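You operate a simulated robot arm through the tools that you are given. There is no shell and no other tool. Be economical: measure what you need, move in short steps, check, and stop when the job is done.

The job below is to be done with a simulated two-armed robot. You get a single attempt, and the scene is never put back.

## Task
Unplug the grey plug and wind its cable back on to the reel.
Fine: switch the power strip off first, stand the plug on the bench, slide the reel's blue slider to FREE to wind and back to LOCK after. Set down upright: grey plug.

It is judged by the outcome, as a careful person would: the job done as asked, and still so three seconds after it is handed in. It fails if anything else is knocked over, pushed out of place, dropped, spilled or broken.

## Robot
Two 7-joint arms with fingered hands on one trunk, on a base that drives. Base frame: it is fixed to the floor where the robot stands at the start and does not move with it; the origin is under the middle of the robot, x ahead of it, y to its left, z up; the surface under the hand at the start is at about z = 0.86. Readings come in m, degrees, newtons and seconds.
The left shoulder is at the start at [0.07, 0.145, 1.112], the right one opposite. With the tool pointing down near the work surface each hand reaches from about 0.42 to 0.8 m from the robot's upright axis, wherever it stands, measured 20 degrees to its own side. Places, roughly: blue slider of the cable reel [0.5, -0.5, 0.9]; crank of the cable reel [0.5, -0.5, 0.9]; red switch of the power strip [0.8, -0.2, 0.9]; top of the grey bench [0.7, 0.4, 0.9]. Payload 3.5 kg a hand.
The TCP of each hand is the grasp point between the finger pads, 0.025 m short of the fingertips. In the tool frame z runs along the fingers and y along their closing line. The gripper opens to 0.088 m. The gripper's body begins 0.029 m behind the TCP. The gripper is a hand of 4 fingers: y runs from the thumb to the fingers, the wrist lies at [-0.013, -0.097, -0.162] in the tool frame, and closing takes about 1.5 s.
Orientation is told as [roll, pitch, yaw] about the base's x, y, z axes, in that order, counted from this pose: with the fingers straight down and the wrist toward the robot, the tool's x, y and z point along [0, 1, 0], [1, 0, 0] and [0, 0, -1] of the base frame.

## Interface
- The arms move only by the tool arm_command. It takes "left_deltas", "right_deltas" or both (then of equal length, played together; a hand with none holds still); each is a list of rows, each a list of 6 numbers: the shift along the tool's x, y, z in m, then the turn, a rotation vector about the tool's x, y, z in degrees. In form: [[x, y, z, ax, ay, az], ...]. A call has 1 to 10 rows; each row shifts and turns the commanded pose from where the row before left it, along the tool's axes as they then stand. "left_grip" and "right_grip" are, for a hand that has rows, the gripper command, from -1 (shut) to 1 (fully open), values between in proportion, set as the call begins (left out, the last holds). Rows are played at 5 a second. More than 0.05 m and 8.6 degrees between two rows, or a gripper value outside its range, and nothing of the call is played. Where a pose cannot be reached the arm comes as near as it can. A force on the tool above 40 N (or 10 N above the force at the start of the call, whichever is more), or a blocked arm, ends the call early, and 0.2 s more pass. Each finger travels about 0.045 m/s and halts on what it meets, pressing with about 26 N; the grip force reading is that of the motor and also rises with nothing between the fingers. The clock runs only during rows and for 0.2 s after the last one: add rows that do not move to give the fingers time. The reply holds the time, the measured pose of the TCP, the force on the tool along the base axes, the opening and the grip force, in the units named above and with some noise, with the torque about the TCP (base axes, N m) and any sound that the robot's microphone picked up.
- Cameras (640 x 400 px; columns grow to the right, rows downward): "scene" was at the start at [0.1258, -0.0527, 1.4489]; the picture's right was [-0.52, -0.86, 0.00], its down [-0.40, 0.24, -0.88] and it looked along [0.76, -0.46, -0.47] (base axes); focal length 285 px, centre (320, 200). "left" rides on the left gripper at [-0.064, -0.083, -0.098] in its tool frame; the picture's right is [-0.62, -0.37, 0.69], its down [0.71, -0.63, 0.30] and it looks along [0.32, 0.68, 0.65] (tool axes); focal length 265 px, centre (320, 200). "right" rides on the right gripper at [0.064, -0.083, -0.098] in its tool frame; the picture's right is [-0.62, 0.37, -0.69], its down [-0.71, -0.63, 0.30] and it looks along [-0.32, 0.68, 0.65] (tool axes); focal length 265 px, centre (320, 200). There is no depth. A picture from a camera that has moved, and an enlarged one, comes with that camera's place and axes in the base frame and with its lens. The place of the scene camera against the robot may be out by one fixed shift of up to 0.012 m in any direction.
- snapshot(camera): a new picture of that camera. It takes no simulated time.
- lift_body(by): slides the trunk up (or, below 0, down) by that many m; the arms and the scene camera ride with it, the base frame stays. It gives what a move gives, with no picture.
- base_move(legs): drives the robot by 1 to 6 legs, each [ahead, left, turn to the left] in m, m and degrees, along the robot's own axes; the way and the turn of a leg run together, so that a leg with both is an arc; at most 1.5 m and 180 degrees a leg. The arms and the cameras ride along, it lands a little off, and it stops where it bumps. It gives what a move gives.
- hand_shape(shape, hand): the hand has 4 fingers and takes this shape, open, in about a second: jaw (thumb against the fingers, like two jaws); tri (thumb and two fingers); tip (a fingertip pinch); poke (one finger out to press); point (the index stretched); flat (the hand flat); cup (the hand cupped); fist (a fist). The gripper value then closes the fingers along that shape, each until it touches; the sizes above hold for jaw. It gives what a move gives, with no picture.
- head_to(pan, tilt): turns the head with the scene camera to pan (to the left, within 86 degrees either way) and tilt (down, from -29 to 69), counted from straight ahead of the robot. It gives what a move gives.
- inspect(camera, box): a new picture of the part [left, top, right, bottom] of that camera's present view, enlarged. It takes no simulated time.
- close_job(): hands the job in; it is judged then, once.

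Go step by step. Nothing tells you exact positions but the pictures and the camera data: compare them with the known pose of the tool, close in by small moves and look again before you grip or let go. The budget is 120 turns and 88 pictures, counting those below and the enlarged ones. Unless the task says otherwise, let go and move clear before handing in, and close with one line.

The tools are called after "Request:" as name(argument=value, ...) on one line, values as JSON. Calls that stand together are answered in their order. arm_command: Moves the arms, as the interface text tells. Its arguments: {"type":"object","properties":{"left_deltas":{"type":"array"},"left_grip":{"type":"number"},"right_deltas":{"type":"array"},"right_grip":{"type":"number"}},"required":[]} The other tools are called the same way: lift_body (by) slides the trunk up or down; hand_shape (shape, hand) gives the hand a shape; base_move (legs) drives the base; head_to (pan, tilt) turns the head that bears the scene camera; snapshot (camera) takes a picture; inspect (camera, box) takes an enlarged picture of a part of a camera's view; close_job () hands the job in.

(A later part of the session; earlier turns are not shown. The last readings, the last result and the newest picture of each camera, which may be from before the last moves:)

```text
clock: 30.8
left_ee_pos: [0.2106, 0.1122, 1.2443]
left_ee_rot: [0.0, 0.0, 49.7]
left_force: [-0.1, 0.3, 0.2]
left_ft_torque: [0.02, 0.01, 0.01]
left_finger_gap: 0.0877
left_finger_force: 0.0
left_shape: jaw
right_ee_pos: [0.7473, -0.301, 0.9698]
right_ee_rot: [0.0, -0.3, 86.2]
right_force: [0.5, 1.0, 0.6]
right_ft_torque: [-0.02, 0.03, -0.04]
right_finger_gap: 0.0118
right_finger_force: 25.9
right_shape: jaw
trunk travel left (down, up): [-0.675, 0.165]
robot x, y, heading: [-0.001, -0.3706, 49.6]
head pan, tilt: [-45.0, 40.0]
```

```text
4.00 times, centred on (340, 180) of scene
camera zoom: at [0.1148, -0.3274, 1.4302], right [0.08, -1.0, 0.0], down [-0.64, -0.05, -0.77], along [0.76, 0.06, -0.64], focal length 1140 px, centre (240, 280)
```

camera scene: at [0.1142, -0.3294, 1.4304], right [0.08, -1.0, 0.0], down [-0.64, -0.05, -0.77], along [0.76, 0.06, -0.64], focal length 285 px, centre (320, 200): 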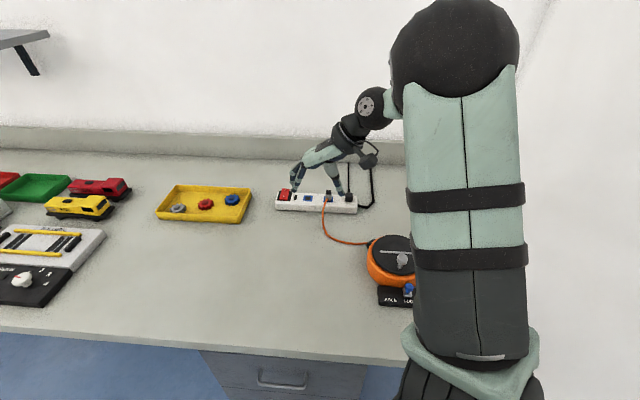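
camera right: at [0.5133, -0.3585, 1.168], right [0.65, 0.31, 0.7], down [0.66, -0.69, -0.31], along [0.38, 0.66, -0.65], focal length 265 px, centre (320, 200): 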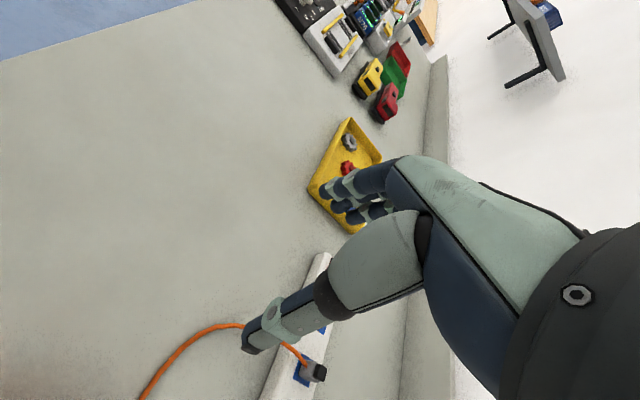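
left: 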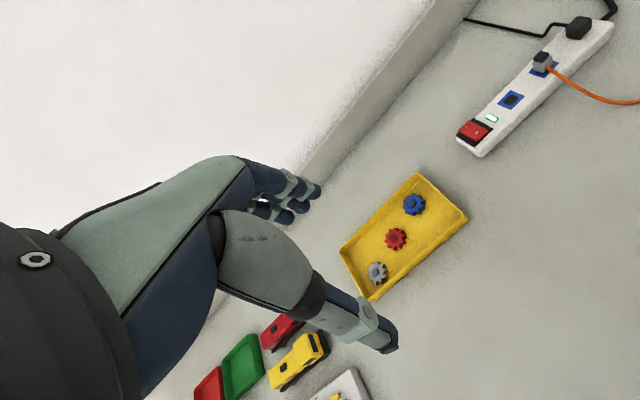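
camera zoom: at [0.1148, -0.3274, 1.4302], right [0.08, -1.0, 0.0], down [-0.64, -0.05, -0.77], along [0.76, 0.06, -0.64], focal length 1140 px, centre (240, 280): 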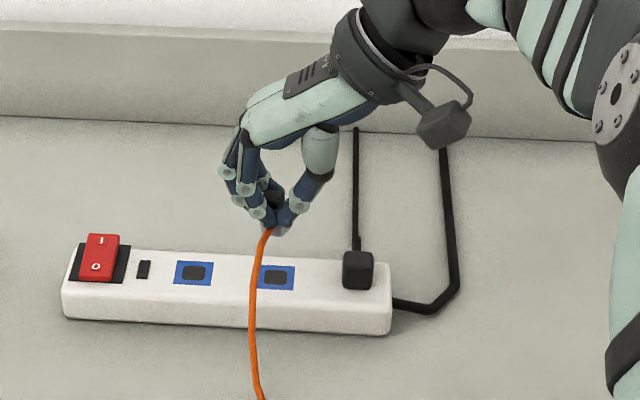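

The plug is out. I'll look at it in the hand to see its underside and tilt before carrying it.

Request:
inspect(camera="scene", box=[310, 165, 350, 190])

Request:
inspect(camera="right", box=[240, 180, 400, 280])

Request:
inspect(camera="scene", box=[300, 180, 460, 320])

```text
16.00 times, centred on (330, 178) of scene
camera zoom: at [0.1148, -0.3274, 1.4302], right [0.08, -1.0, 0.0], down [-0.64, -0.05, -0.77], along [0.76, 0.06, -0.64], focal length 4560 px, centre (160, 560)
```

zoom: 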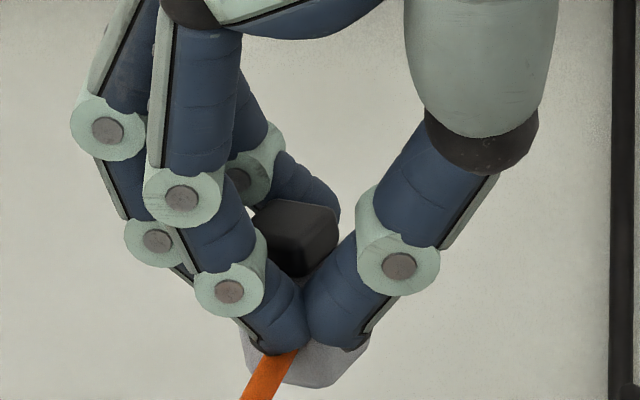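

```text
4.00 times, centred on (320, 230) of right
camera zoom: at [0.6772, -0.3816, 1.0665], right [0.64, 0.32, 0.7], down [0.67, -0.67, -0.31], along [0.37, 0.66, -0.65], focal length 1062 px, centre (320, 80)
```

zoom: 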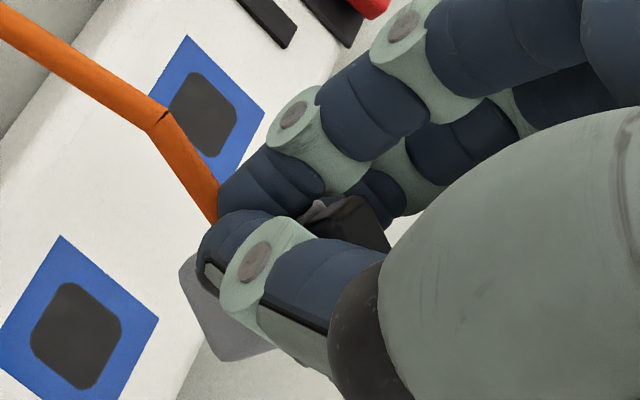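

```text
2.86 times, centred on (380, 250) of scene
camera zoom: at [0.1148, -0.3274, 1.4302], right [0.08, -1.0, 0.0], down [-0.64, -0.05, -0.77], along [0.76, 0.06, -0.64], focal length 814 px, centre (149, 57)
```

zoom: 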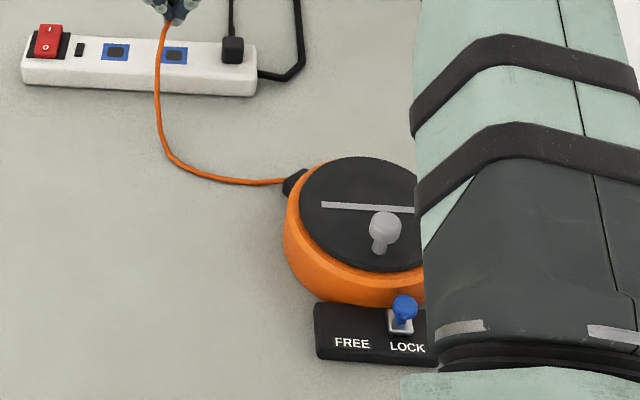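

The plug's underside is level with the fingertips, about 24 mm under the TCP. I'll carry it to an open spot near the reel mouth, (0.66, -0.365), still above strip height.

Request:
arm_command(right_deltas=[[0.0165, -0.0139, 0, 0, 0, 0], [0.0165, -0.0139, 0, 0, 0, 0], [0.0165, -0.0139, 0, 0, 0, 0], [0.0165, -0.0139, 0, 0, 0, 0], [0.0165, -0.0139, 0, 0, 0, 0], [0, 0, 0.02, 0, 0, 0], [0, 0, 0.02, 0, 0, 0], [0, 0, 0.02, 0, 0, 0], [0, 0, 0, 0, 0, 0]])

Request:
inspect(camera="scene", box=[260, 140, 460, 290])

Request:
snapshot(camera="right")

```text
clock: 32.8
left_ee_pos: [0.2104, 0.113, 1.2445]
left_ee_rot: [-0.1, 0.0, 49.8]
left_force: [0.7, 0.1, -0.2]
left_ft_torque: [0.02, -0.03, 0.03]
left_finger_gap: 0.0873
left_finger_force: 0.0
left_shape: jaw
right_ee_pos: [0.658, -0.3639, 0.9088]
right_ee_rot: [-0.1, -0.2, 86.2]
right_force: [-0.6, -0.1, 0.0]
right_ft_torque: [0.02, -0.01, 0.01]
right_finger_gap: 0.0117
right_finger_force: 26.1
right_shape: jaw
trunk travel left (down, up): [-0.675, 0.165]
robot x, y, heading: [0.0008, -0.3653, 49.6]
head pan, tilt: [-45.0, 40.0]
```

```text
2.67 times, centred on (360, 215) of scene
camera zoom: at [0.1147, -0.3274, 1.4303], right [0.08, -1.0, 0.0], down [-0.64, -0.05, -0.77], along [0.76, 0.06, -0.64], focal length 760 px, centre (213, 160)
```

zoom: 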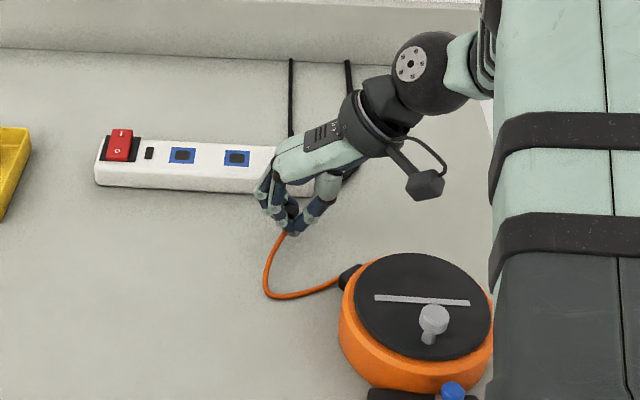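

```text
51 pictures are left
camera right: at [0.5876, -0.4439, 1.0056], right [0.64, 0.32, 0.7], down [0.67, -0.67, -0.31], along [0.37, 0.66, -0.65], focal length 265 px, centre (320, 200)
```

right: 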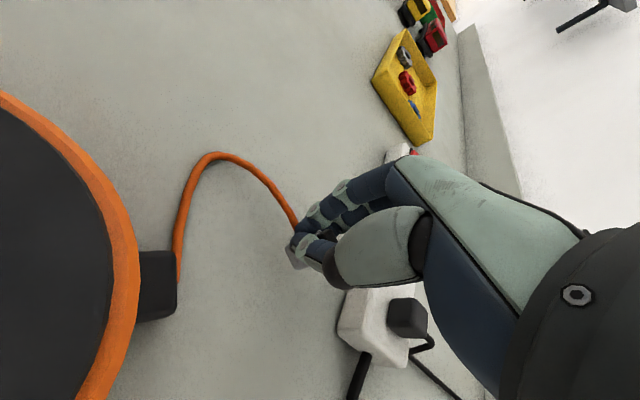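

The plug hangs upright and the reel mouth is near (0.605, -0.41). I'll shift slightly closer and lower until it touches the bench.

Request:
arm_command(right_deltas=[[0.006, -0.012, 0, 0, 0, 0], [0, 0, 0.008, 0, 0, 0], [0, 0, 0.008, 0, 0, 0], [0, 0, 0.003, 0, 0, 0], [0, 0, 0.002, 0, 0, 0], [0, 0, 0.002, 0, 0, 0], [0, 0, 0, 0, 0, 0]])

Request:
inspect(camera="scene", box=[310, 180, 370, 220])

```text
clock: 34.2
left_ee_pos: [0.2065, 0.1095, 1.2465]
left_ee_rot: [-0.3, -0.2, 49.7]
left_force: [0.0, 0.3, 0.0]
left_ft_torque: [0.01, 0.03, -0.03]
left_finger_gap: 0.0876
left_finger_force: 0.0
left_shape: jaw
right_ee_pos: [0.6533, -0.3747, 0.8942]
right_ee_rot: [-1.0, -1.0, 86.4]
right_force: [-3.9, -4.5, 24.2]
right_ft_torque: [0.29, -0.09, 0.08]
right_finger_gap: 0.0129
right_finger_force: 26.2
right_shape: jaw
trunk travel left (down, up): [-0.675, 0.165]
robot x, y, heading: [-0.0017, -0.368, 49.8]
head pan, tilt: [-45.0, 40.0]
stopped in row 6 (right hand): the force on the tool passed its limit at 42 N (the readings are from after the stop); the commanded pose is now the measured one
```

```text
10.00 times, centred on (340, 200) of scene
camera zoom: at [0.1103, -0.3288, 1.4306], right [0.08, -1.0, 0.0], down [-0.64, -0.05, -0.77], along [0.77, 0.06, -0.64], focal length 2850 px, centre (120, 200)
```

zoom: 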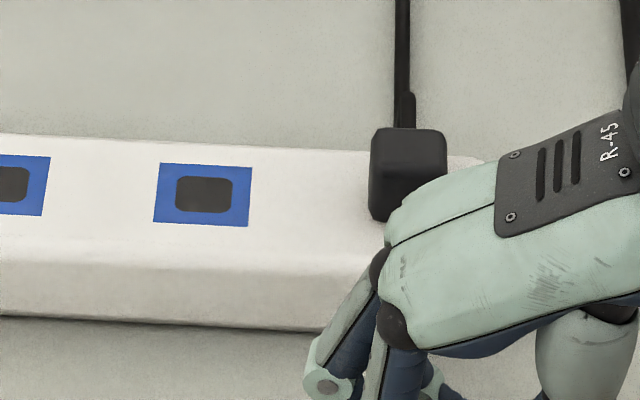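

It touched the bench at z≈0.894. I'll ease up 2 mm and look at the plug's stance.

Request:
arm_command(right_deltas=[[0, 0, -0.001, 0, 0, 0], [0, 0, 0, 0, 0, 0]])

Request:
inspect(camera="scene", box=[315, 205, 395, 265])

Request:
inspect(camera="right", box=[160, 160, 400, 310])

```text
clock: 34.8
left_ee_pos: [0.2054, 0.1117, 1.2451]
left_ee_rot: [-0.2, -0.2, 49.6]
left_force: [0.0, 0.5, 0.4]
left_ft_torque: [-0.01, 0.0, -0.02]
left_finger_gap: 0.0879
left_finger_force: 0.0
left_shape: jaw
right_ee_pos: [0.6533, -0.3744, 0.8921]
right_ee_rot: [-1.0, -0.7, 86.3]
right_force: [-1.1, -2.1, 21.5]
right_ft_torque: [0.3, -0.1, -0.02]
right_finger_gap: 0.013
right_finger_force: 26.1
right_shape: jaw
trunk travel left (down, up): [-0.675, 0.165]
robot x, y, heading: [-0.0023, -0.3715, 49.8]
head pan, tilt: [-45.0, 40.0]
```

```text
6.67 times, centred on (355, 235) of scene
camera zoom: at [0.1099, -0.3283, 1.4307], right [0.08, -1.0, 0.0], down [-0.64, -0.05, -0.77], along [0.77, 0.06, -0.64], focal length 1900 px, centre (87, -33)
```

zoom: 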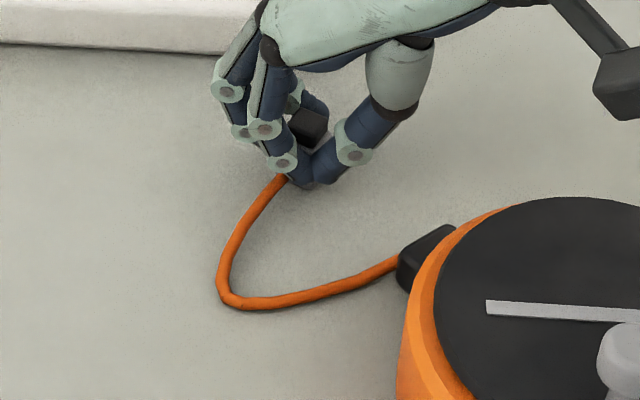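

```text
2.67 times, centred on (280, 235) of right
camera zoom: at [0.5816, -0.4558, 0.9888], right [0.63, 0.32, 0.71], down [0.68, -0.67, -0.3], along [0.38, 0.67, -0.64], focal length 708 px, centre (427, 107)
```

zoom: 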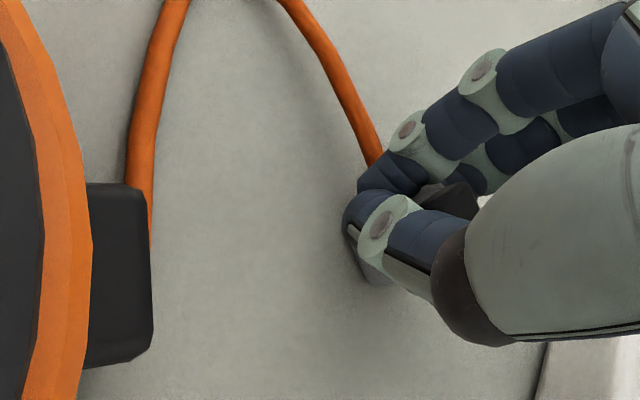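

The plug looks upright. I'll relieve the pressure and open slowly.

Request:
arm_command(right_deltas=[[0, 0, -0.0015, 0, 0, 0], [0, 0, 0, 0, 0, 0]])

Request:
arm_command(right_deltas=[[0, 0, 0, 0, 0, 0], [0, 0, 0, 0, 0, 0], [0, 0, 0, 0, 0, 0], [0, 0, 0, 0, 0, 0]], right_grip=0.2)

Request:
inspect(camera="scene", box=[315, 205, 395, 265])

```text
clock: 35.4
left_ee_pos: [0.2077, 0.1115, 1.2447]
left_ee_rot: [-0.1, 0.0, 49.7]
left_force: [-0.2, -0.2, 0.6]
left_ft_torque: [0.01, -0.01, 0.01]
left_finger_gap: 0.0876
left_finger_force: 0.1
left_shape: jaw
right_ee_pos: [0.6531, -0.376, 0.8936]
right_ee_rot: [-0.7, -0.7, 86.3]
right_force: [0.1, -1.8, 17.0]
right_ft_torque: [0.3, -0.13, -0.02]
right_finger_gap: 0.013
right_finger_force: 25.4
right_shape: jaw
trunk travel left (down, up): [-0.675, 0.165]
robot x, y, heading: [-0.0007, -0.3694, 49.7]
head pan, tilt: [-45.0, 40.0]
```

```text
clock: 36.4
left_ee_pos: [0.211, 0.1128, 1.2432]
left_ee_rot: [0.0, 0.0, 49.6]
left_force: [0.7, 0.2, -0.9]
left_ft_torque: [0.03, 0.04, 0.0]
left_finger_gap: 0.0878
left_finger_force: 0.0
left_shape: jaw
right_ee_pos: [0.6553, -0.3747, 0.891]
right_ee_rot: [-0.6, -0.5, 86.3]
right_force: [1.1, -0.5, 0.4]
right_ft_torque: [0.06, -0.03, -0.05]
right_finger_gap: 0.0525
right_finger_force: 0.0
right_shape: jaw
trunk travel left (down, up): [-0.675, 0.165]
robot x, y, heading: [0.0024, -0.371, 49.9]
head pan, tilt: [-45.0, 40.0]
```

```text
6.67 times, centred on (355, 235) of scene
camera zoom: at [0.1154, -0.3275, 1.4302], right [0.08, -1.0, 0.0], down [-0.64, -0.05, -0.77], along [0.76, 0.06, -0.64], focal length 1900 px, centre (87, -33)
```

zoom: 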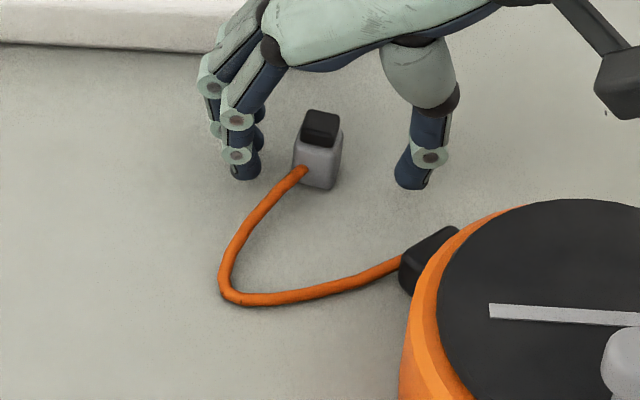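

The plug stands on its own. I'll rise straight up, move the hand clear and unwind its yaw, then turn the robot back to face the reel.

Request:
arm_command(right_deltas=[[0, 0, -0.02, 0, 0, 0], [0, 0, -0.04, 0, 0, 0], [0, 0, -0.045, 0, 0, 0], [0, 0, -0.045, 0, 0, 0], [0, 0, -0.045, 0, 0, 0], [0.029, 0.037, 0, 0, 0, 0], [0.029, 0.037, 0, 0, 0, 0], [0.029, 0.037, 0, 0, 0, 0], [0.029, 0.037, 0, 0, 0, 0]])

Request:
arm_command(right_deltas=[[0, 0, 0, 0, 0, 8], [0, 0, 0, 0, 0, 8], [0, 0, 0, 0, 0, 8], [0, 0, 0, 0, 0, 8], [0, 0, 0, 0, 0, 8]])

Request:
hand_shape(hand="right", shape="poke")

Request:
base_move(legs=[[0, 0.04, -35]])

Request:
head_to(pan=-24, tilt=52)

Request:
snapshot(camera="scene")

```text
clock: 38.4
left_ee_pos: [0.2078, 0.1153, 1.2434]
left_ee_rot: [-0.2, 0.0, 49.7]
left_force: [-0.7, -0.1, 0.2]
left_ft_torque: [-0.04, 0.01, -0.01]
left_finger_gap: 0.0875
left_finger_force: 0.0
left_shape: jaw
right_ee_pos: [0.5471, -0.2238, 1.0885]
right_ee_rot: [-0.7, -0.4, 86.2]
right_force: [0.1, 0.8, -0.5]
right_ft_torque: [-0.01, -0.01, 0.0]
right_finger_gap: 0.0525
right_finger_force: 0.1
right_shape: jaw
trunk travel left (down, up): [-0.675, 0.165]
robot x, y, heading: [0.0011, -0.3639, 49.5]
head pan, tilt: [-45.0, 40.0]
```

```text
clock: 39.6
left_ee_pos: [0.2081, 0.1139, 1.2439]
left_ee_rot: [0.0, 0.0, 49.7]
left_force: [-0.5, 1.0, 0.2]
left_ft_torque: [0.0, -0.03, 0.05]
left_finger_gap: 0.0877
left_finger_force: 0.1
left_shape: jaw
right_ee_pos: [0.547, -0.2231, 1.0876]
right_ee_rot: [-0.2, -0.8, 46.1]
right_force: [0.6, -0.2, -0.2]
right_ft_torque: [-0.03, 0.0, 0.01]
right_finger_gap: 0.0524
right_finger_force: 0.1
right_shape: jaw
trunk travel left (down, up): [-0.675, 0.165]
robot x, y, heading: [-0.0012, -0.3636, 49.7]
head pan, tilt: [-45.0, 40.0]
```

```text
clock: 40.5
left_ee_pos: [0.2102, 0.1119, 1.2439]
left_ee_rot: [0.0, 0.0, 49.7]
left_force: [-0.2, -0.4, 0.3]
left_ft_torque: [0.0, 0.02, 0.03]
left_finger_gap: 0.0876
left_finger_force: 0.1
left_shape: jaw
right_ee_pos: [0.5476, -0.223, 1.0876]
right_ee_rot: [0.0, -0.8, 46.3]
right_force: [0.2, 0.1, 0.4]
right_ft_torque: [-0.05, -0.01, 0.0]
right_finger_gap: 0.0
right_finger_force: 0.0
right_shape: poke
trunk travel left (down, up): [-0.675, 0.165]
robot x, y, heading: [-0.0, -0.368, 49.7]
head pan, tilt: [-45.0, 40.0]
```

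```text
clock: 42.6
left_ee_pos: [0.4294, -0.0672, 1.2443]
left_ee_rot: [-0.1, 0.0, 13.8]
left_force: [0.9, -0.9, 0.0]
left_ft_torque: [0.0, -0.02, 0.03]
left_finger_gap: 0.0874
left_finger_force: 0.0
left_shape: jaw
right_ee_pos: [0.5073, -0.5381, 1.0865]
right_ee_rot: [-0.1, -0.8, 10.4]
right_force: [0.4, -0.5, 0.3]
right_ft_torque: [-0.01, 0.01, 0.0]
right_finger_gap: 0.0
right_finger_force: 0.1
right_shape: poke
trunk travel left (down, up): [-0.675, 0.165]
robot x, y, heading: [-0.02, -0.3367, 13.8]
head pan, tilt: [-45.0, 40.0]
```

```text
clock: 43.4
left_ee_pos: [0.4305, -0.0684, 1.2441]
left_ee_rot: [-0.1, 0.0, 13.9]
left_force: [-0.2, 0.7, 0.3]
left_ft_torque: [0.0, 0.01, 0.03]
left_finger_gap: 0.0878
left_finger_force: 0.1
left_shape: jaw
right_ee_pos: [0.5071, -0.5375, 1.0864]
right_ee_rot: [0.0, -0.7, 10.3]
right_force: [-0.1, -0.1, 0.2]
right_ft_torque: [0.02, 0.02, 0.03]
right_finger_gap: 0.0002
right_finger_force: 0.0
right_shape: poke
trunk travel left (down, up): [-0.675, 0.165]
robot x, y, heading: [-0.0238, -0.3346, 13.6]
head pan, tilt: [-24.0, 52.0]
```

```text
46 pictures are left
camera scene: at [0.099, -0.3402, 1.4135], right [-0.18, -0.98, 0.0], down [-0.78, 0.14, -0.62], along [0.61, -0.11, -0.79], focal length 285 px, centre (320, 200)
```

scene: 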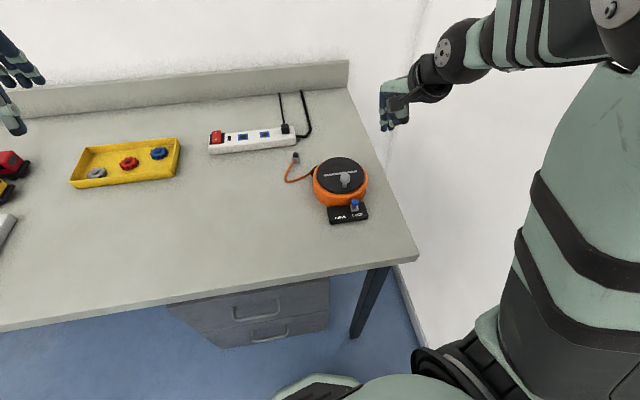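

The reel and slider are now in clear view and the arm is free of the wall. I'll enlarge from both cameras to fix the slider, knob and reel centre.

Request:
inspect(camera="scene", box=[270, 140, 390, 230])

Request:
snapshot(camera="right")

```text
4.44 times, centred on (330, 185) of scene
camera zoom: at [0.099, -0.3402, 1.4135], right [-0.18, -0.98, 0.0], down [-0.78, 0.14, -0.62], along [0.61, -0.11, -0.79], focal length 1267 px, centre (276, 267)
```

zoom: 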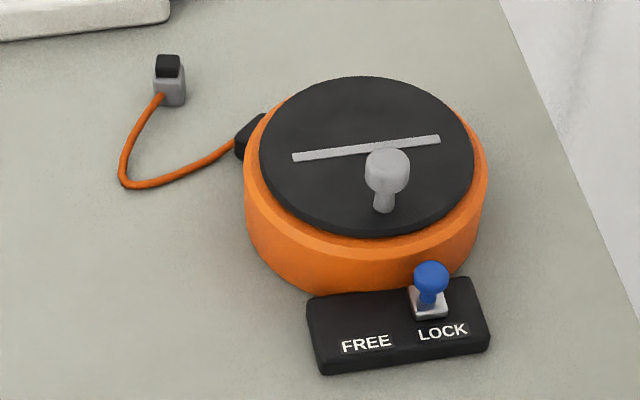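

```text
44 pictures are left
camera right: at [0.4115, -0.4897, 1.1833], right [0.46, -0.54, 0.7], down [-0.49, -0.82, -0.31], along [0.74, -0.2, -0.64], focal length 265 px, centre (320, 200)
```

right: 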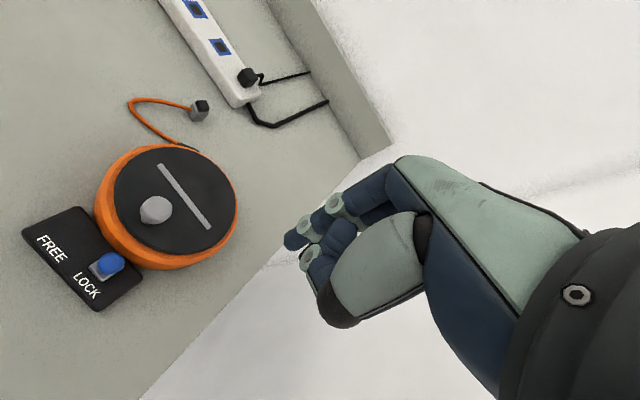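

I take the slider knob at about (0.4675, -0.4865, 0.907), the reel centre near (0.536, -0.468) with its top at 0.93, and FREE toward +y. I'll tilt the poking hand 30° so the finger hangs steeply and keeps off the reel, and stage it beside the slider.

Request:
arm_command(right_deltas=[[0.007, -0.013, 0.0, 0, 0, 2.5], [0.007, -0.013, 0.0, 0, 0, 2.5], [0.007, -0.013, 0.0, 0, 0, 2.5], [0.007, -0.013, 0.0, 0, 0, 2.5], [0, 0, 0.025, 0, 0, 0], [0, 0, 0.03, -7.5, 0, 0], [0, 0, 0.03, -7.5, 0, 0], [0, 0, 0.0, -7.5, 0, 0], [0, 0, 0, -7.5, 0, 0], [0, 0, 0, 0, 0, 0]])

Request:
inspect(camera="scene", box=[270, 140, 430, 260])

Request:
inspect(camera="right", box=[100, 60, 400, 310])

```text
clock: 45.6
left_ee_pos: [0.4299, -0.068, 1.2433]
left_ee_rot: [0.0, 0.1, 13.7]
left_force: [-0.6, 0.3, -0.1]
left_ft_torque: [0.02, 0.02, -0.03]
left_finger_gap: 0.0877
left_finger_force: 0.0
left_shape: jaw
right_ee_pos: [0.4981, -0.5347, 0.9909]
right_ee_rot: [0.0, -30.9, 0.4]
right_force: [0.3, -0.4, 0.6]
right_ft_torque: [-0.01, -0.01, 0.02]
right_finger_gap: 0.0
right_finger_force: 0.0
right_shape: poke
right hand out of reach, approached as far as the arm can: row 4, 7, 8, 9
trunk travel left (down, up): [-0.675, 0.165]
robot x, y, heading: [-0.0196, -0.3315, 13.9]
head pan, tilt: [-24.0, 52.0]
```

```text
3.33 times, centred on (350, 200) of scene
camera zoom: at [0.099, -0.34, 1.4134], right [-0.18, -0.98, 0.0], down [-0.78, 0.14, -0.62], along [0.61, -0.11, -0.79], focal length 950 px, centre (220, 200)
```

zoom: 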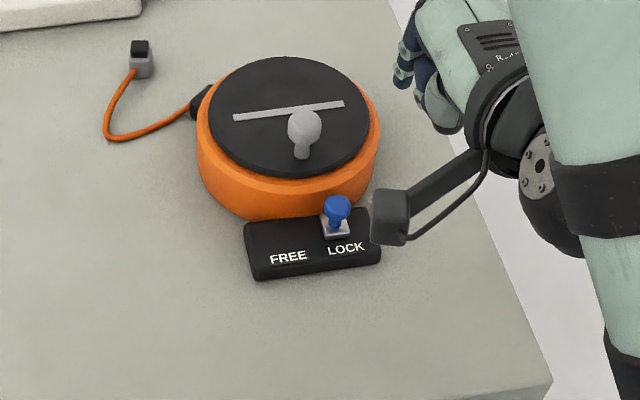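

```text
1.60 times, centred on (250, 185) of right
camera zoom: at [0.375, -0.471, 1.0318], right [-0.04, -0.62, 0.78], down [-0.38, -0.72, -0.58], along [0.92, -0.32, -0.21], focal length 425 px, centre (432, 224)
```

zoom: 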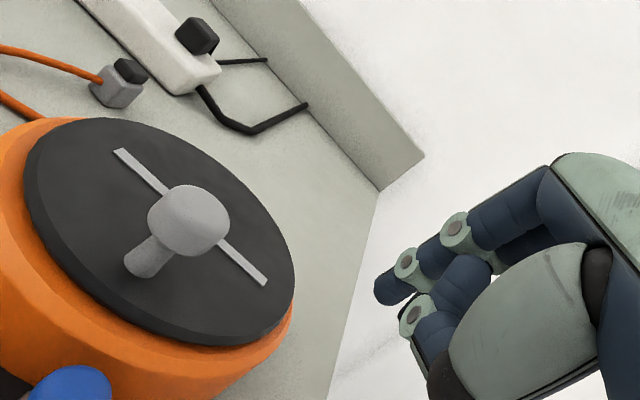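

The arm is folded too close with this tilt. I'll drive the robot back about 0.12 m and then reposition the hand.

Request:
base_move(legs=[[-0.13, 0.03, 0]])

Request:
arm_command(right_deltas=[[0, 0, 0, 0, 0, 0]])

Request:
inspect(camera="scene", box=[250, 60, 490, 240])

```text
clock: 46.9
left_ee_pos: [0.3033, -0.0688, 1.2431]
left_ee_rot: [-0.2, 0.1, 13.8]
left_force: [-0.4, 0.4, 0.0]
left_ft_torque: [-0.01, 0.01, -0.04]
left_finger_gap: 0.0877
left_finger_force: 0.2
left_shape: jaw
right_ee_pos: [0.3713, -0.5345, 0.9897]
right_ee_rot: [0.0, -30.7, 0.4]
right_force: [0.3, 0.4, -0.1]
right_ft_torque: [0.0, -0.02, 0.01]
right_finger_gap: 0.0
right_finger_force: 0.1
right_shape: poke
trunk travel left (down, up): [-0.675, 0.165]
robot x, y, heading: [-0.1535, -0.3378, 13.6]
head pan, tilt: [-24.0, 52.0]
```

```text
clock: 47.3
left_ee_pos: [0.3025, -0.0689, 1.2434]
left_ee_rot: [-0.1, 0.0, 13.8]
left_force: [-0.2, -0.3, 0.3]
left_ft_torque: [0.02, 0.01, -0.02]
left_finger_gap: 0.0874
left_finger_force: 0.1
left_shape: jaw
right_ee_pos: [0.3699, -0.5358, 0.9905]
right_ee_rot: [0.0, -30.6, 0.4]
right_force: [0.2, 0.8, -0.1]
right_ft_torque: [-0.01, 0.02, -0.01]
right_finger_gap: 0.0
right_finger_force: 0.1
right_shape: poke
trunk travel left (down, up): [-0.675, 0.165]
robot x, y, heading: [-0.1502, -0.3336, 14.1]
head pan, tilt: [-24.0, 52.0]
```

```text
2.22 times, centred on (370, 150) of scene
camera zoom: at [-0.0289, -0.341, 1.4133], right [-0.18, -0.98, 0.0], down [-0.78, 0.14, -0.61], along [0.6, -0.11, -0.79], focal length 633 px, centre (209, 311)
```

zoom: 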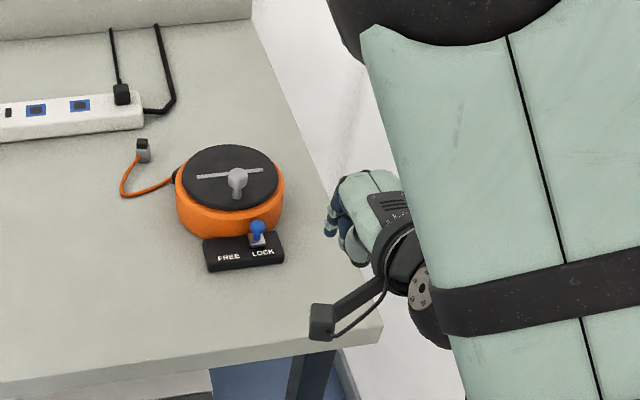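

Now I bring the fingertip beside the slider on its LOCK side, a little above it, and look.

Request:
arm_command(right_deltas=[[0.003, 0.0205, 0.017, 0, 0, 0], [0.003, 0.0205, 0.017, 0, 0, 0], [0.003, 0.0205, 0.017, 0, 0, 0], [0, 0, 0, 0, 0, 0]])

Request:
inspect(camera="right", box=[120, 120, 440, 320])

Request:
inspect(camera="scene", box=[290, 90, 430, 190])

```text
clock: 48.3
left_ee_pos: [0.3008, -0.0685, 1.2433]
left_ee_rot: [-0.1, 0.0, 13.8]
left_force: [-0.1, 0.5, -0.9]
left_ft_torque: [-0.01, -0.02, 0.01]
left_finger_gap: 0.0873
left_finger_force: 0.0
left_shape: jaw
right_ee_pos: [0.4501, -0.5234, 0.978]
right_ee_rot: [0.0, -30.8, 0.4]
right_force: [-0.1, -0.5, 1.0]
right_ft_torque: [-0.03, 0.01, 0.02]
right_finger_gap: 0.0
right_finger_force: 0.0
right_shape: poke
trunk travel left (down, up): [-0.675, 0.165]
robot x, y, heading: [-0.149, -0.3333, 13.7]
head pan, tilt: [-24.0, 52.0]
```

```text
2.00 times, centred on (280, 220) of right
camera zoom: at [0.326, -0.4611, 1.0194], right [-0.03, -0.62, 0.78], down [-0.38, -0.72, -0.58], along [0.92, -0.32, -0.21], focal length 531 px, centre (400, 160)
```

zoom: 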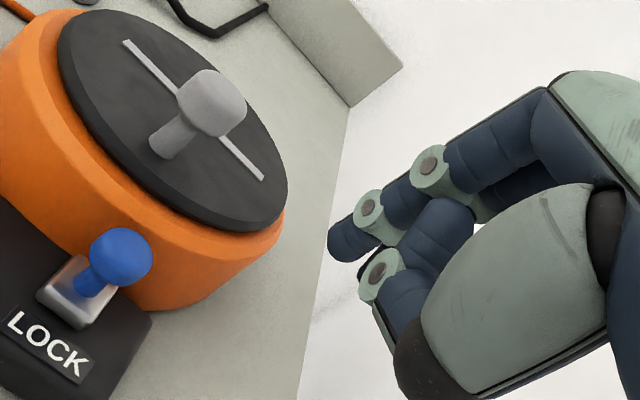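

```text
4.00 times, centred on (360, 140) of scene
camera zoom: at [-0.0307, -0.3406, 1.4135], right [-0.18, -0.98, 0.0], down [-0.78, 0.14, -0.62], along [0.61, -0.11, -0.79], focal length 1140 px, centre (160, 440)
```

zoom: 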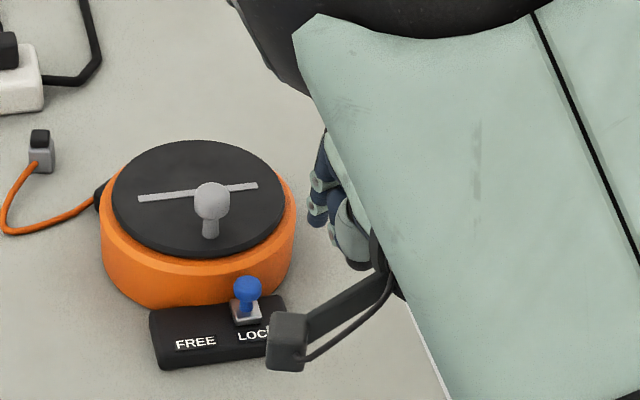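

The finger is beside the slider with clearance to the reel. I'll lower it straight down to slider-knob height and check.

Request:
arm_command(right_deltas=[[0, -0.007, 0.0118, 0, 0, 0], [0, -0.007, 0.0118, 0, 0, 0], [0, -0.007, 0.0118, 0, 0, 0], [0, -0.007, 0.0118, 0, 0, 0], [0.003, 0, 0, 0, 0, 0]])

Request:
inspect(camera="right", box=[120, 120, 440, 320])

Request:
inspect(camera="scene", box=[290, 90, 430, 190])

```text
clock: 49.5
left_ee_pos: [0.3014, -0.0685, 1.2437]
left_ee_rot: [0.0, 0.0, 13.8]
left_force: [-0.1, 0.2, 0.7]
left_ft_torque: [-0.01, 0.04, 0.0]
left_finger_gap: 0.0875
left_finger_force: 0.2
left_shape: jaw
right_ee_pos: [0.446, -0.523, 0.9245]
right_ee_rot: [0.0, -30.7, 0.4]
right_force: [-0.4, 0.5, 0.0]
right_ft_torque: [0.01, -0.01, 0.04]
right_finger_gap: 0.0
right_finger_force: 0.0
right_shape: poke
trunk travel left (down, up): [-0.675, 0.165]
robot x, y, heading: [-0.15, -0.3341, 13.8]
head pan, tilt: [-24.0, 52.0]
```

```text
2.00 times, centred on (280, 220) of right
camera zoom: at [0.3235, -0.4596, 0.9656], right [-0.03, -0.62, 0.78], down [-0.38, -0.72, -0.58], along [0.92, -0.32, -0.21], focal length 531 px, centre (400, 160)
```

zoom: 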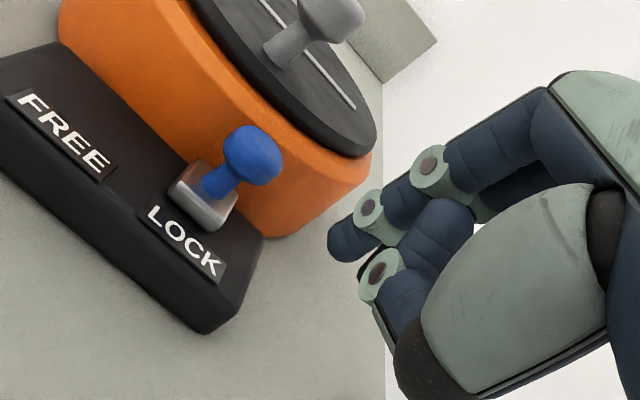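

```text
4.00 times, centred on (360, 140) of scene
camera zoom: at [-0.0306, -0.3407, 1.4135], right [-0.18, -0.98, 0.0], down [-0.78, 0.14, -0.62], along [0.61, -0.11, -0.79], focal length 1140 px, centre (160, 440)
```

zoom: 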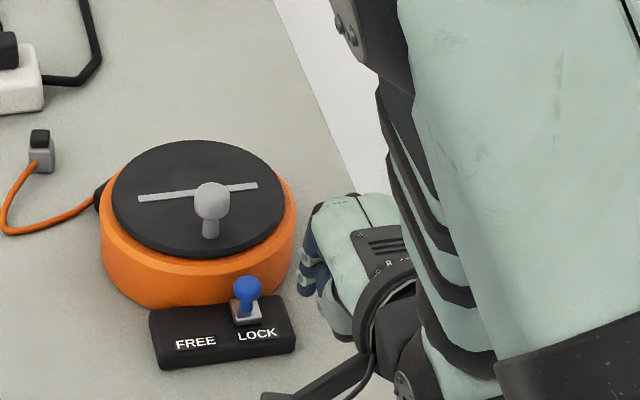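

The fingertip is level with the slider knob at about (0.467, -0.482, 0.90). Pushing it along +y toward FREE in small rows.

Request:
arm_command(right_deltas=[[0.006, 0.002, 0.001, 0, 0, 0], [0.006, 0, 0, 0, 0, 0], [0.006, 0, 0, 0, 0, 0], [0.005, 0, 0, 0, 0, 0], [0.005, 0, 0, 0, 0, 0], [0.005, 0, 0, 0, 0, 0], [0.005, 0, 0, 0, 0, 0], [0.005, 0, 0, 0, 0, 0]])

Request:
inspect(camera="scene", box=[290, 90, 430, 190])

```text
clock: 51.3
left_ee_pos: [0.3, -0.0699, 1.2442]
left_ee_rot: [0.0, 0.1, 13.8]
left_force: [0.9, 0.4, -0.2]
left_ft_torque: [0.0, 0.02, 0.01]
left_finger_gap: 0.0873
left_finger_force: 0.0
left_shape: jaw
right_ee_pos: [0.449, -0.479, 0.9253]
right_ee_rot: [-0.1, -30.8, 0.4]
right_force: [-2.8, 1.0, -0.4]
right_ft_torque: [0.01, 0.06, 0.0]
right_finger_gap: 0.0001
right_finger_force: 0.1
right_shape: poke
trunk travel left (down, up): [-0.675, 0.165]
robot x, y, heading: [-0.1481, -0.3336, 13.9]
head pan, tilt: [-24.0, 52.0]
```

```text
4.00 times, centred on (360, 140) of scene
camera zoom: at [-0.031, -0.341, 1.4135], right [-0.18, -0.98, 0.0], down [-0.78, 0.14, -0.62], along [0.61, -0.11, -0.79], focal length 1140 px, centre (160, 440)
```

zoom: 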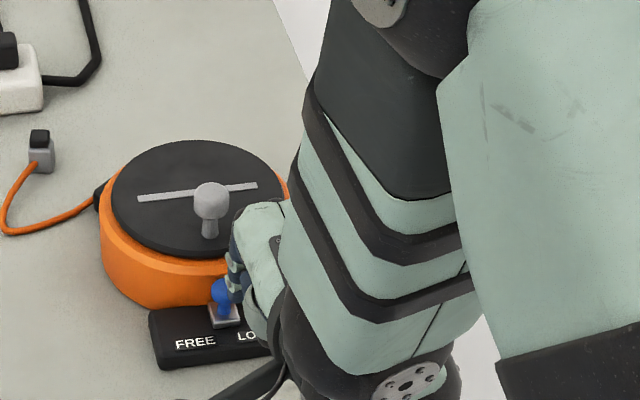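

The slider is moving and is about halfway. Continuing to FREE.

Request:
arm_command(right_deltas=[[0.005, 0, 0, 0, 0, 0], [0.005, 0, 0, 0, 0, 0], [0.004, 0, 0, 0, 0, 0], [0.003, 0, 0, 0, 0, 0], [0, 0, 0, 0, 0, 0]])

Request:
inspect(camera="scene", box=[290, 90, 430, 190])

```text
clock: 52.5
left_ee_pos: [0.3008, -0.0693, 1.2451]
left_ee_rot: [-0.1, 0.0, 13.8]
left_force: [-1.0, -0.4, -0.5]
left_ft_torque: [0.0, 0.01, 0.0]
left_finger_gap: 0.0876
left_finger_force: 0.1
left_shape: jaw
right_ee_pos: [0.4488, -0.4631, 0.9242]
right_ee_rot: [0.1, -30.8, 0.3]
right_force: [-3.2, -2.2, 0.8]
right_ft_torque: [-0.01, 0.05, -0.01]
right_finger_gap: 0.0
right_finger_force: 0.0
right_shape: poke
trunk travel left (down, up): [-0.675, 0.165]
robot x, y, heading: [-0.1502, -0.3366, 14.0]
head pan, tilt: [-24.0, 52.0]
```

```text
4.00 times, centred on (360, 140) of scene
camera zoom: at [-0.0309, -0.3413, 1.4135], right [-0.18, -0.98, 0.0], down [-0.78, 0.14, -0.62], along [0.61, -0.11, -0.79], focal length 1140 px, centre (160, 440)
```

zoom: 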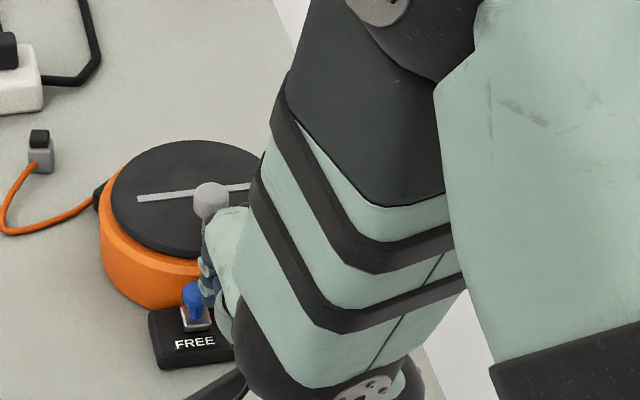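

The slider is over FREE. I'll nudge a little more to feel the end stop, then back off.

Request:
arm_command(right_deltas=[[0.003, 0, 0, 0, 0, 0], [0.003, 0, 0, 0, 0, 0], [0, 0, 0, 0, 0, 0]])

Request:
inspect(camera="scene", box=[290, 90, 430, 190])

```text
clock: 53.3
left_ee_pos: [0.3, -0.069, 1.2437]
left_ee_rot: [0.1, -0.1, 13.8]
left_force: [0.5, 0.5, 0.0]
left_ft_torque: [0.03, -0.03, 0.0]
left_finger_gap: 0.0874
left_finger_force: 0.0
left_shape: jaw
right_ee_pos: [0.4481, -0.4577, 0.9256]
right_ee_rot: [0.1, -30.7, 0.3]
right_force: [-6.3, -4.5, 1.6]
right_ft_torque: [-0.11, 0.1, -0.02]
right_finger_gap: 0.0
right_finger_force: 0.0
right_shape: poke
trunk travel left (down, up): [-0.675, 0.165]
robot x, y, heading: [-0.1514, -0.3346, 13.7]
head pan, tilt: [-24.0, 52.0]
```

```text
4.00 times, centred on (360, 140) of scene
camera zoom: at [-0.0321, -0.3421, 1.4136], right [-0.18, -0.98, 0.0], down [-0.77, 0.14, -0.62], along [0.61, -0.11, -0.79], focal length 1140 px, centre (160, 440)
```

zoom: 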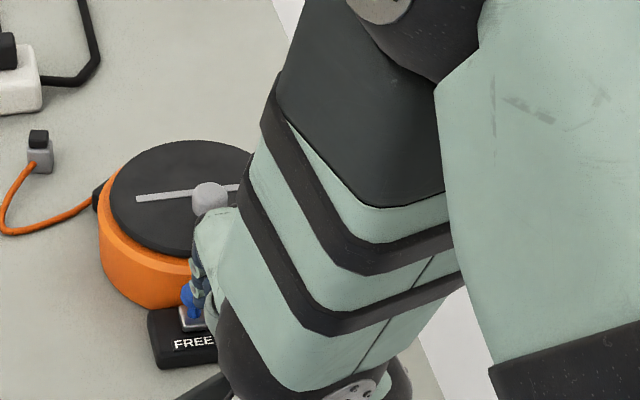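

The slider is at its FREE end. I'll back the finger off, rise, level the hand, switch to jaw shape and move above the crank knob, which I take to be at (0.498, -0.468, 0.96), circling the centre (0.5355, -0.4685).

Request:
arm_command(right_deltas=[[-0.015, 0, 0, 0, 0, 0], [-0.015, 0, 0, 0, 0, 0], [0, 0.0205, -0.0344, 0, 0, 0], [0, 0.0205, -0.0344, 0, 0, 0], [0, 0.0205, -0.0344, 0, 0, 0], [0, 0, 0, 7.7, 0, 0], [0, 0, 0, 7.7, 0, 0], [0, 0, 0, 7.7, 0, 0], [0, 0, 0, 7.7, 0, 0], [0, 0, 0, 0, 0, 0]])

Request:
hand_shape(hand="right", shape="jaw")

Request:
arm_command(right_deltas=[[0.01, 0.025, 0, 0, 0, 0], [0.01, 0.025, 0, 0, 0, 0], [0, 0, 0, 0, 0, 0], [0, 0, 0, 0, 0, 0]], right_grip=0.1)

Request:
inspect(camera="right", box=[120, 120, 440, 320])

Request:
inspect(camera="scene", box=[290, 90, 430, 190])

```text
clock: 55.5
left_ee_pos: [0.3002, -0.0701, 1.2436]
left_ee_rot: [-0.1, 0.0, 13.7]
left_force: [0.6, 0.2, -0.9]
left_ft_torque: [-0.02, 0.02, 0.02]
left_finger_gap: 0.0873
left_finger_force: 0.1
left_shape: jaw
right_ee_pos: [0.4483, -0.486, 1.0434]
right_ee_rot: [0.1, 0.1, 0.4]
right_force: [-0.5, 0.5, 0.4]
right_ft_torque: [0.02, -0.01, 0.0]
right_finger_gap: 0.0001
right_finger_force: 0.1
right_shape: poke
trunk travel left (down, up): [-0.675, 0.165]
robot x, y, heading: [-0.1495, -0.3303, 13.8]
head pan, tilt: [-24.0, 52.0]
```

```text
clock: 56.4
left_ee_pos: [0.3021, -0.0689, 1.2441]
left_ee_rot: [-0.1, 0.0, 13.8]
left_force: [0.4, -0.6, -0.6]
left_ft_torque: [-0.04, 0.04, 0.02]
left_finger_gap: 0.0877
left_finger_force: 0.1
left_shape: jaw
right_ee_pos: [0.4482, -0.4862, 1.0449]
right_ee_rot: [0.1, -0.1, 0.5]
right_force: [-0.6, 0.2, -0.4]
right_ft_torque: [0.02, -0.03, -0.02]
right_finger_gap: 0.088
right_finger_force: 0.0
right_shape: jaw
trunk travel left (down, up): [-0.675, 0.165]
robot x, y, heading: [-0.1529, -0.3376, 13.7]
head pan, tilt: [-24.0, 52.0]
```

```text
clock: 57.4
left_ee_pos: [0.3006, -0.068, 1.2443]
left_ee_rot: [-0.1, 0.0, 13.8]
left_force: [0.3, -0.3, -0.1]
left_ft_torque: [-0.02, 0.01, 0.0]
left_finger_gap: 0.0877
left_finger_force: 0.1
left_shape: jaw
right_ee_pos: [0.4994, -0.4651, 1.0434]
right_ee_rot: [0.0, 0.0, 0.4]
right_force: [0.5, 0.1, 0.5]
right_ft_torque: [0.01, -0.02, -0.04]
right_finger_gap: 0.0488
right_finger_force: 0.1
right_shape: jaw
trunk travel left (down, up): [-0.675, 0.165]
robot x, y, heading: [-0.1496, -0.3348, 13.8]
head pan, tilt: [-24.0, 52.0]
```

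```text
2.00 times, centred on (280, 220) of right
camera zoom: at [0.413, -0.4016, 1.1413], right [0.37, -0.62, 0.69], down [-0.62, -0.72, -0.3], along [0.69, -0.32, -0.65], focal length 531 px, centre (400, 160)
```

zoom: 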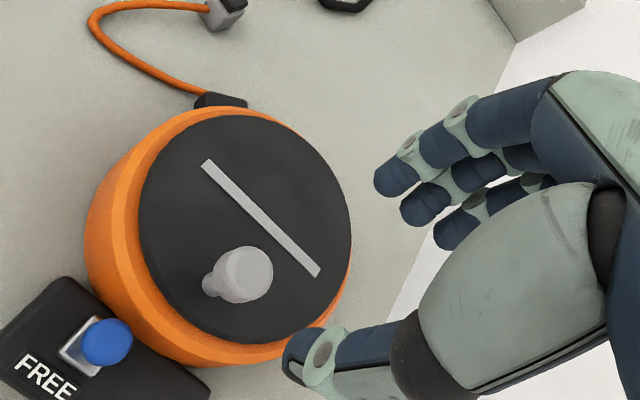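

```text
4.00 times, centred on (360, 140) of scene
camera zoom: at [-0.03, -0.3409, 1.4134], right [-0.18, -0.98, 0.0], down [-0.78, 0.14, -0.62], along [0.61, -0.11, -0.79], focal length 1140 px, centre (160, 440)
```

zoom: 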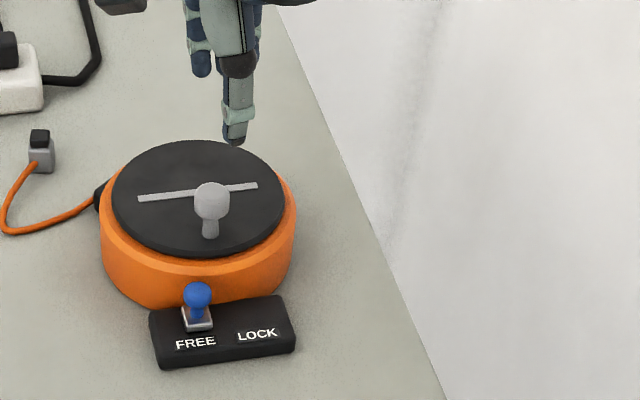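

The slider reads FREE. The two cameras disagree by several millimetres about the knob, so I'll go lower and measure again close up.

Request:
arm_command(right_deltas=[[0.004, 0.003, 0.02, 0, 0, 0], [0, 0, 0.025, 0, 0, 0], [0, 0, 0, 0, 0, 0]], right_grip=0.3)

Request:
inspect(camera="right", box=[160, 160, 400, 310])

Request:
inspect(camera="scene", box=[310, 90, 390, 150])

```text
clock: 58.2
left_ee_pos: [0.2999, -0.0689, 1.244]
left_ee_rot: [-0.2, 0.0, 13.8]
left_force: [-0.5, 0.1, -0.5]
left_ft_torque: [0.04, 0.02, 0.01]
left_finger_gap: 0.0877
left_finger_force: 0.0
left_shape: jaw
right_ee_pos: [0.5024, -0.4602, 1.0005]
right_ee_rot: [0.0, 0.0, 0.3]
right_force: [0.1, 0.1, -0.5]
right_ft_torque: [0.01, 0.02, 0.0]
right_finger_gap: 0.0567
right_finger_force: 0.1
right_shape: jaw
trunk travel left (down, up): [-0.675, 0.165]
robot x, y, heading: [-0.1496, -0.3328, 14.1]
head pan, tilt: [-24.0, 52.0]
```

```text
2.67 times, centred on (280, 235) of right
camera zoom: at [0.4173, -0.3969, 1.0975], right [0.37, -0.62, 0.69], down [-0.62, -0.72, -0.31], along [0.69, -0.32, -0.65], focal length 708 px, centre (427, 107)
```

zoom: 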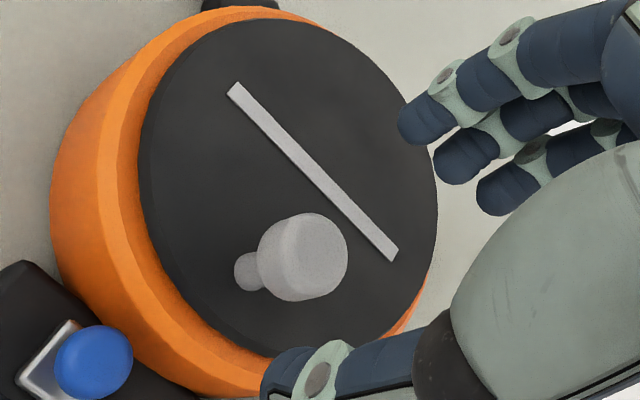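

```text
6.67 times, centred on (350, 120) of scene
camera zoom: at [-0.0309, -0.341, 1.4135], right [-0.18, -0.98, 0.0], down [-0.78, 0.14, -0.62], along [0.61, -0.11, -0.79], focal length 1900 px, centre (120, 733)
```

zoom: 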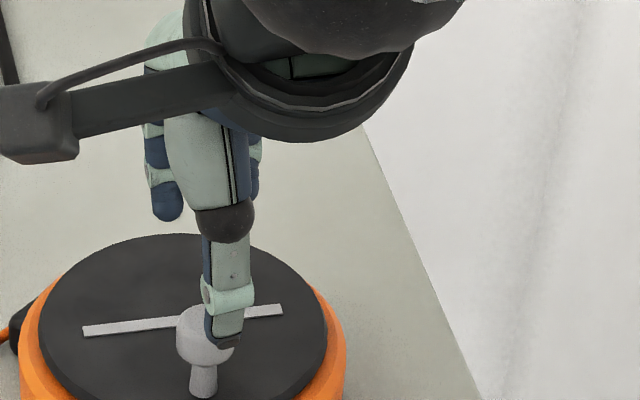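

Close up, knob and hand are aligned: knob head at (0.503, -0.460, 0.953), crank centre about (0.5365, -0.459), radius about 34 mm. I'll lower to z≈0.962 and close on the knob.

Request:
arm_command(right_deltas=[[0, 0.001, 0.013, 0, 0, 0], [0, 0, 0.013, 0, 0, 0], [0, 0, 0.012, 0, 0, 0], [0, 0, 0, 0, 0, 0]])

Request:
arm_command(right_deltas=[[0, 0, 0, 0, 0, 0], [0, 0, 0, 0, 0, 0], [0, 0, 0, 0, 0, 0], [0, 0, 0, 0, 0, 0], [0, 0, 0, 0, 0, 0], [0, 0, 0, 0, 0, 0]], right_grip=-1)

Request:
inspect(camera="right", box=[160, 160, 400, 310])

```text
clock: 59.2
left_ee_pos: [0.3001, -0.069, 1.2435]
left_ee_rot: [-0.1, 0.1, 13.8]
left_force: [0.4, 0.2, -0.9]
left_ft_torque: [0.0, -0.03, 0.01]
left_finger_gap: 0.0877
left_finger_force: 0.0
left_shape: jaw
right_ee_pos: [0.5032, -0.4622, 0.961]
right_ee_rot: [0.0, 0.0, 0.4]
right_force: [-0.4, 0.3, 0.0]
right_ft_torque: [-0.01, 0.02, 0.0]
right_finger_gap: 0.0566
right_finger_force: 0.1
right_shape: jaw
trunk travel left (down, up): [-0.675, 0.165]
robot x, y, heading: [-0.1504, -0.335, 13.7]
head pan, tilt: [-24.0, 52.0]
```

```text
clock: 60.6
left_ee_pos: [0.301, -0.0685, 1.2435]
left_ee_rot: [-0.1, 0.1, 13.8]
left_force: [0.3, -0.9, 0.2]
left_ft_torque: [0.01, 0.0, 0.0]
left_finger_gap: 0.0876
left_finger_force: 0.0
left_shape: jaw
right_ee_pos: [0.5028, -0.4606, 0.9598]
right_ee_rot: [-0.1, 0.1, 0.4]
right_force: [-3.5, 1.7, -2.0]
right_ft_torque: [0.03, 0.0, 0.0]
right_finger_gap: 0.0141
right_finger_force: 26.1
right_shape: jaw
trunk travel left (down, up): [-0.675, 0.165]
robot x, y, heading: [-0.15, -0.3326, 13.8]
head pan, tilt: [-24.0, 52.0]
```

```text
2.67 times, centred on (280, 235) of right
camera zoom: at [0.418, -0.3978, 1.0585], right [0.37, -0.62, 0.69], down [-0.62, -0.72, -0.3], along [0.69, -0.32, -0.65], focal length 708 px, centre (427, 107)
```

zoom: 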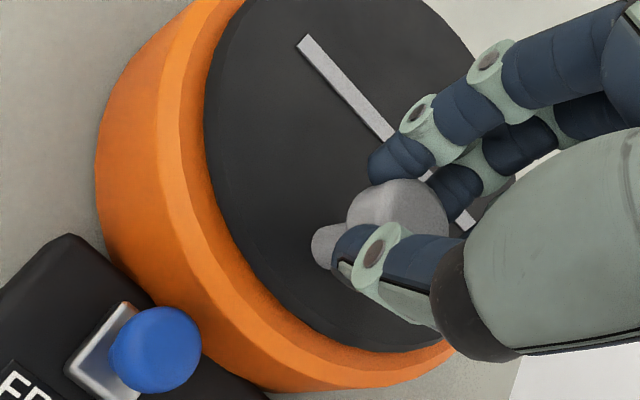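

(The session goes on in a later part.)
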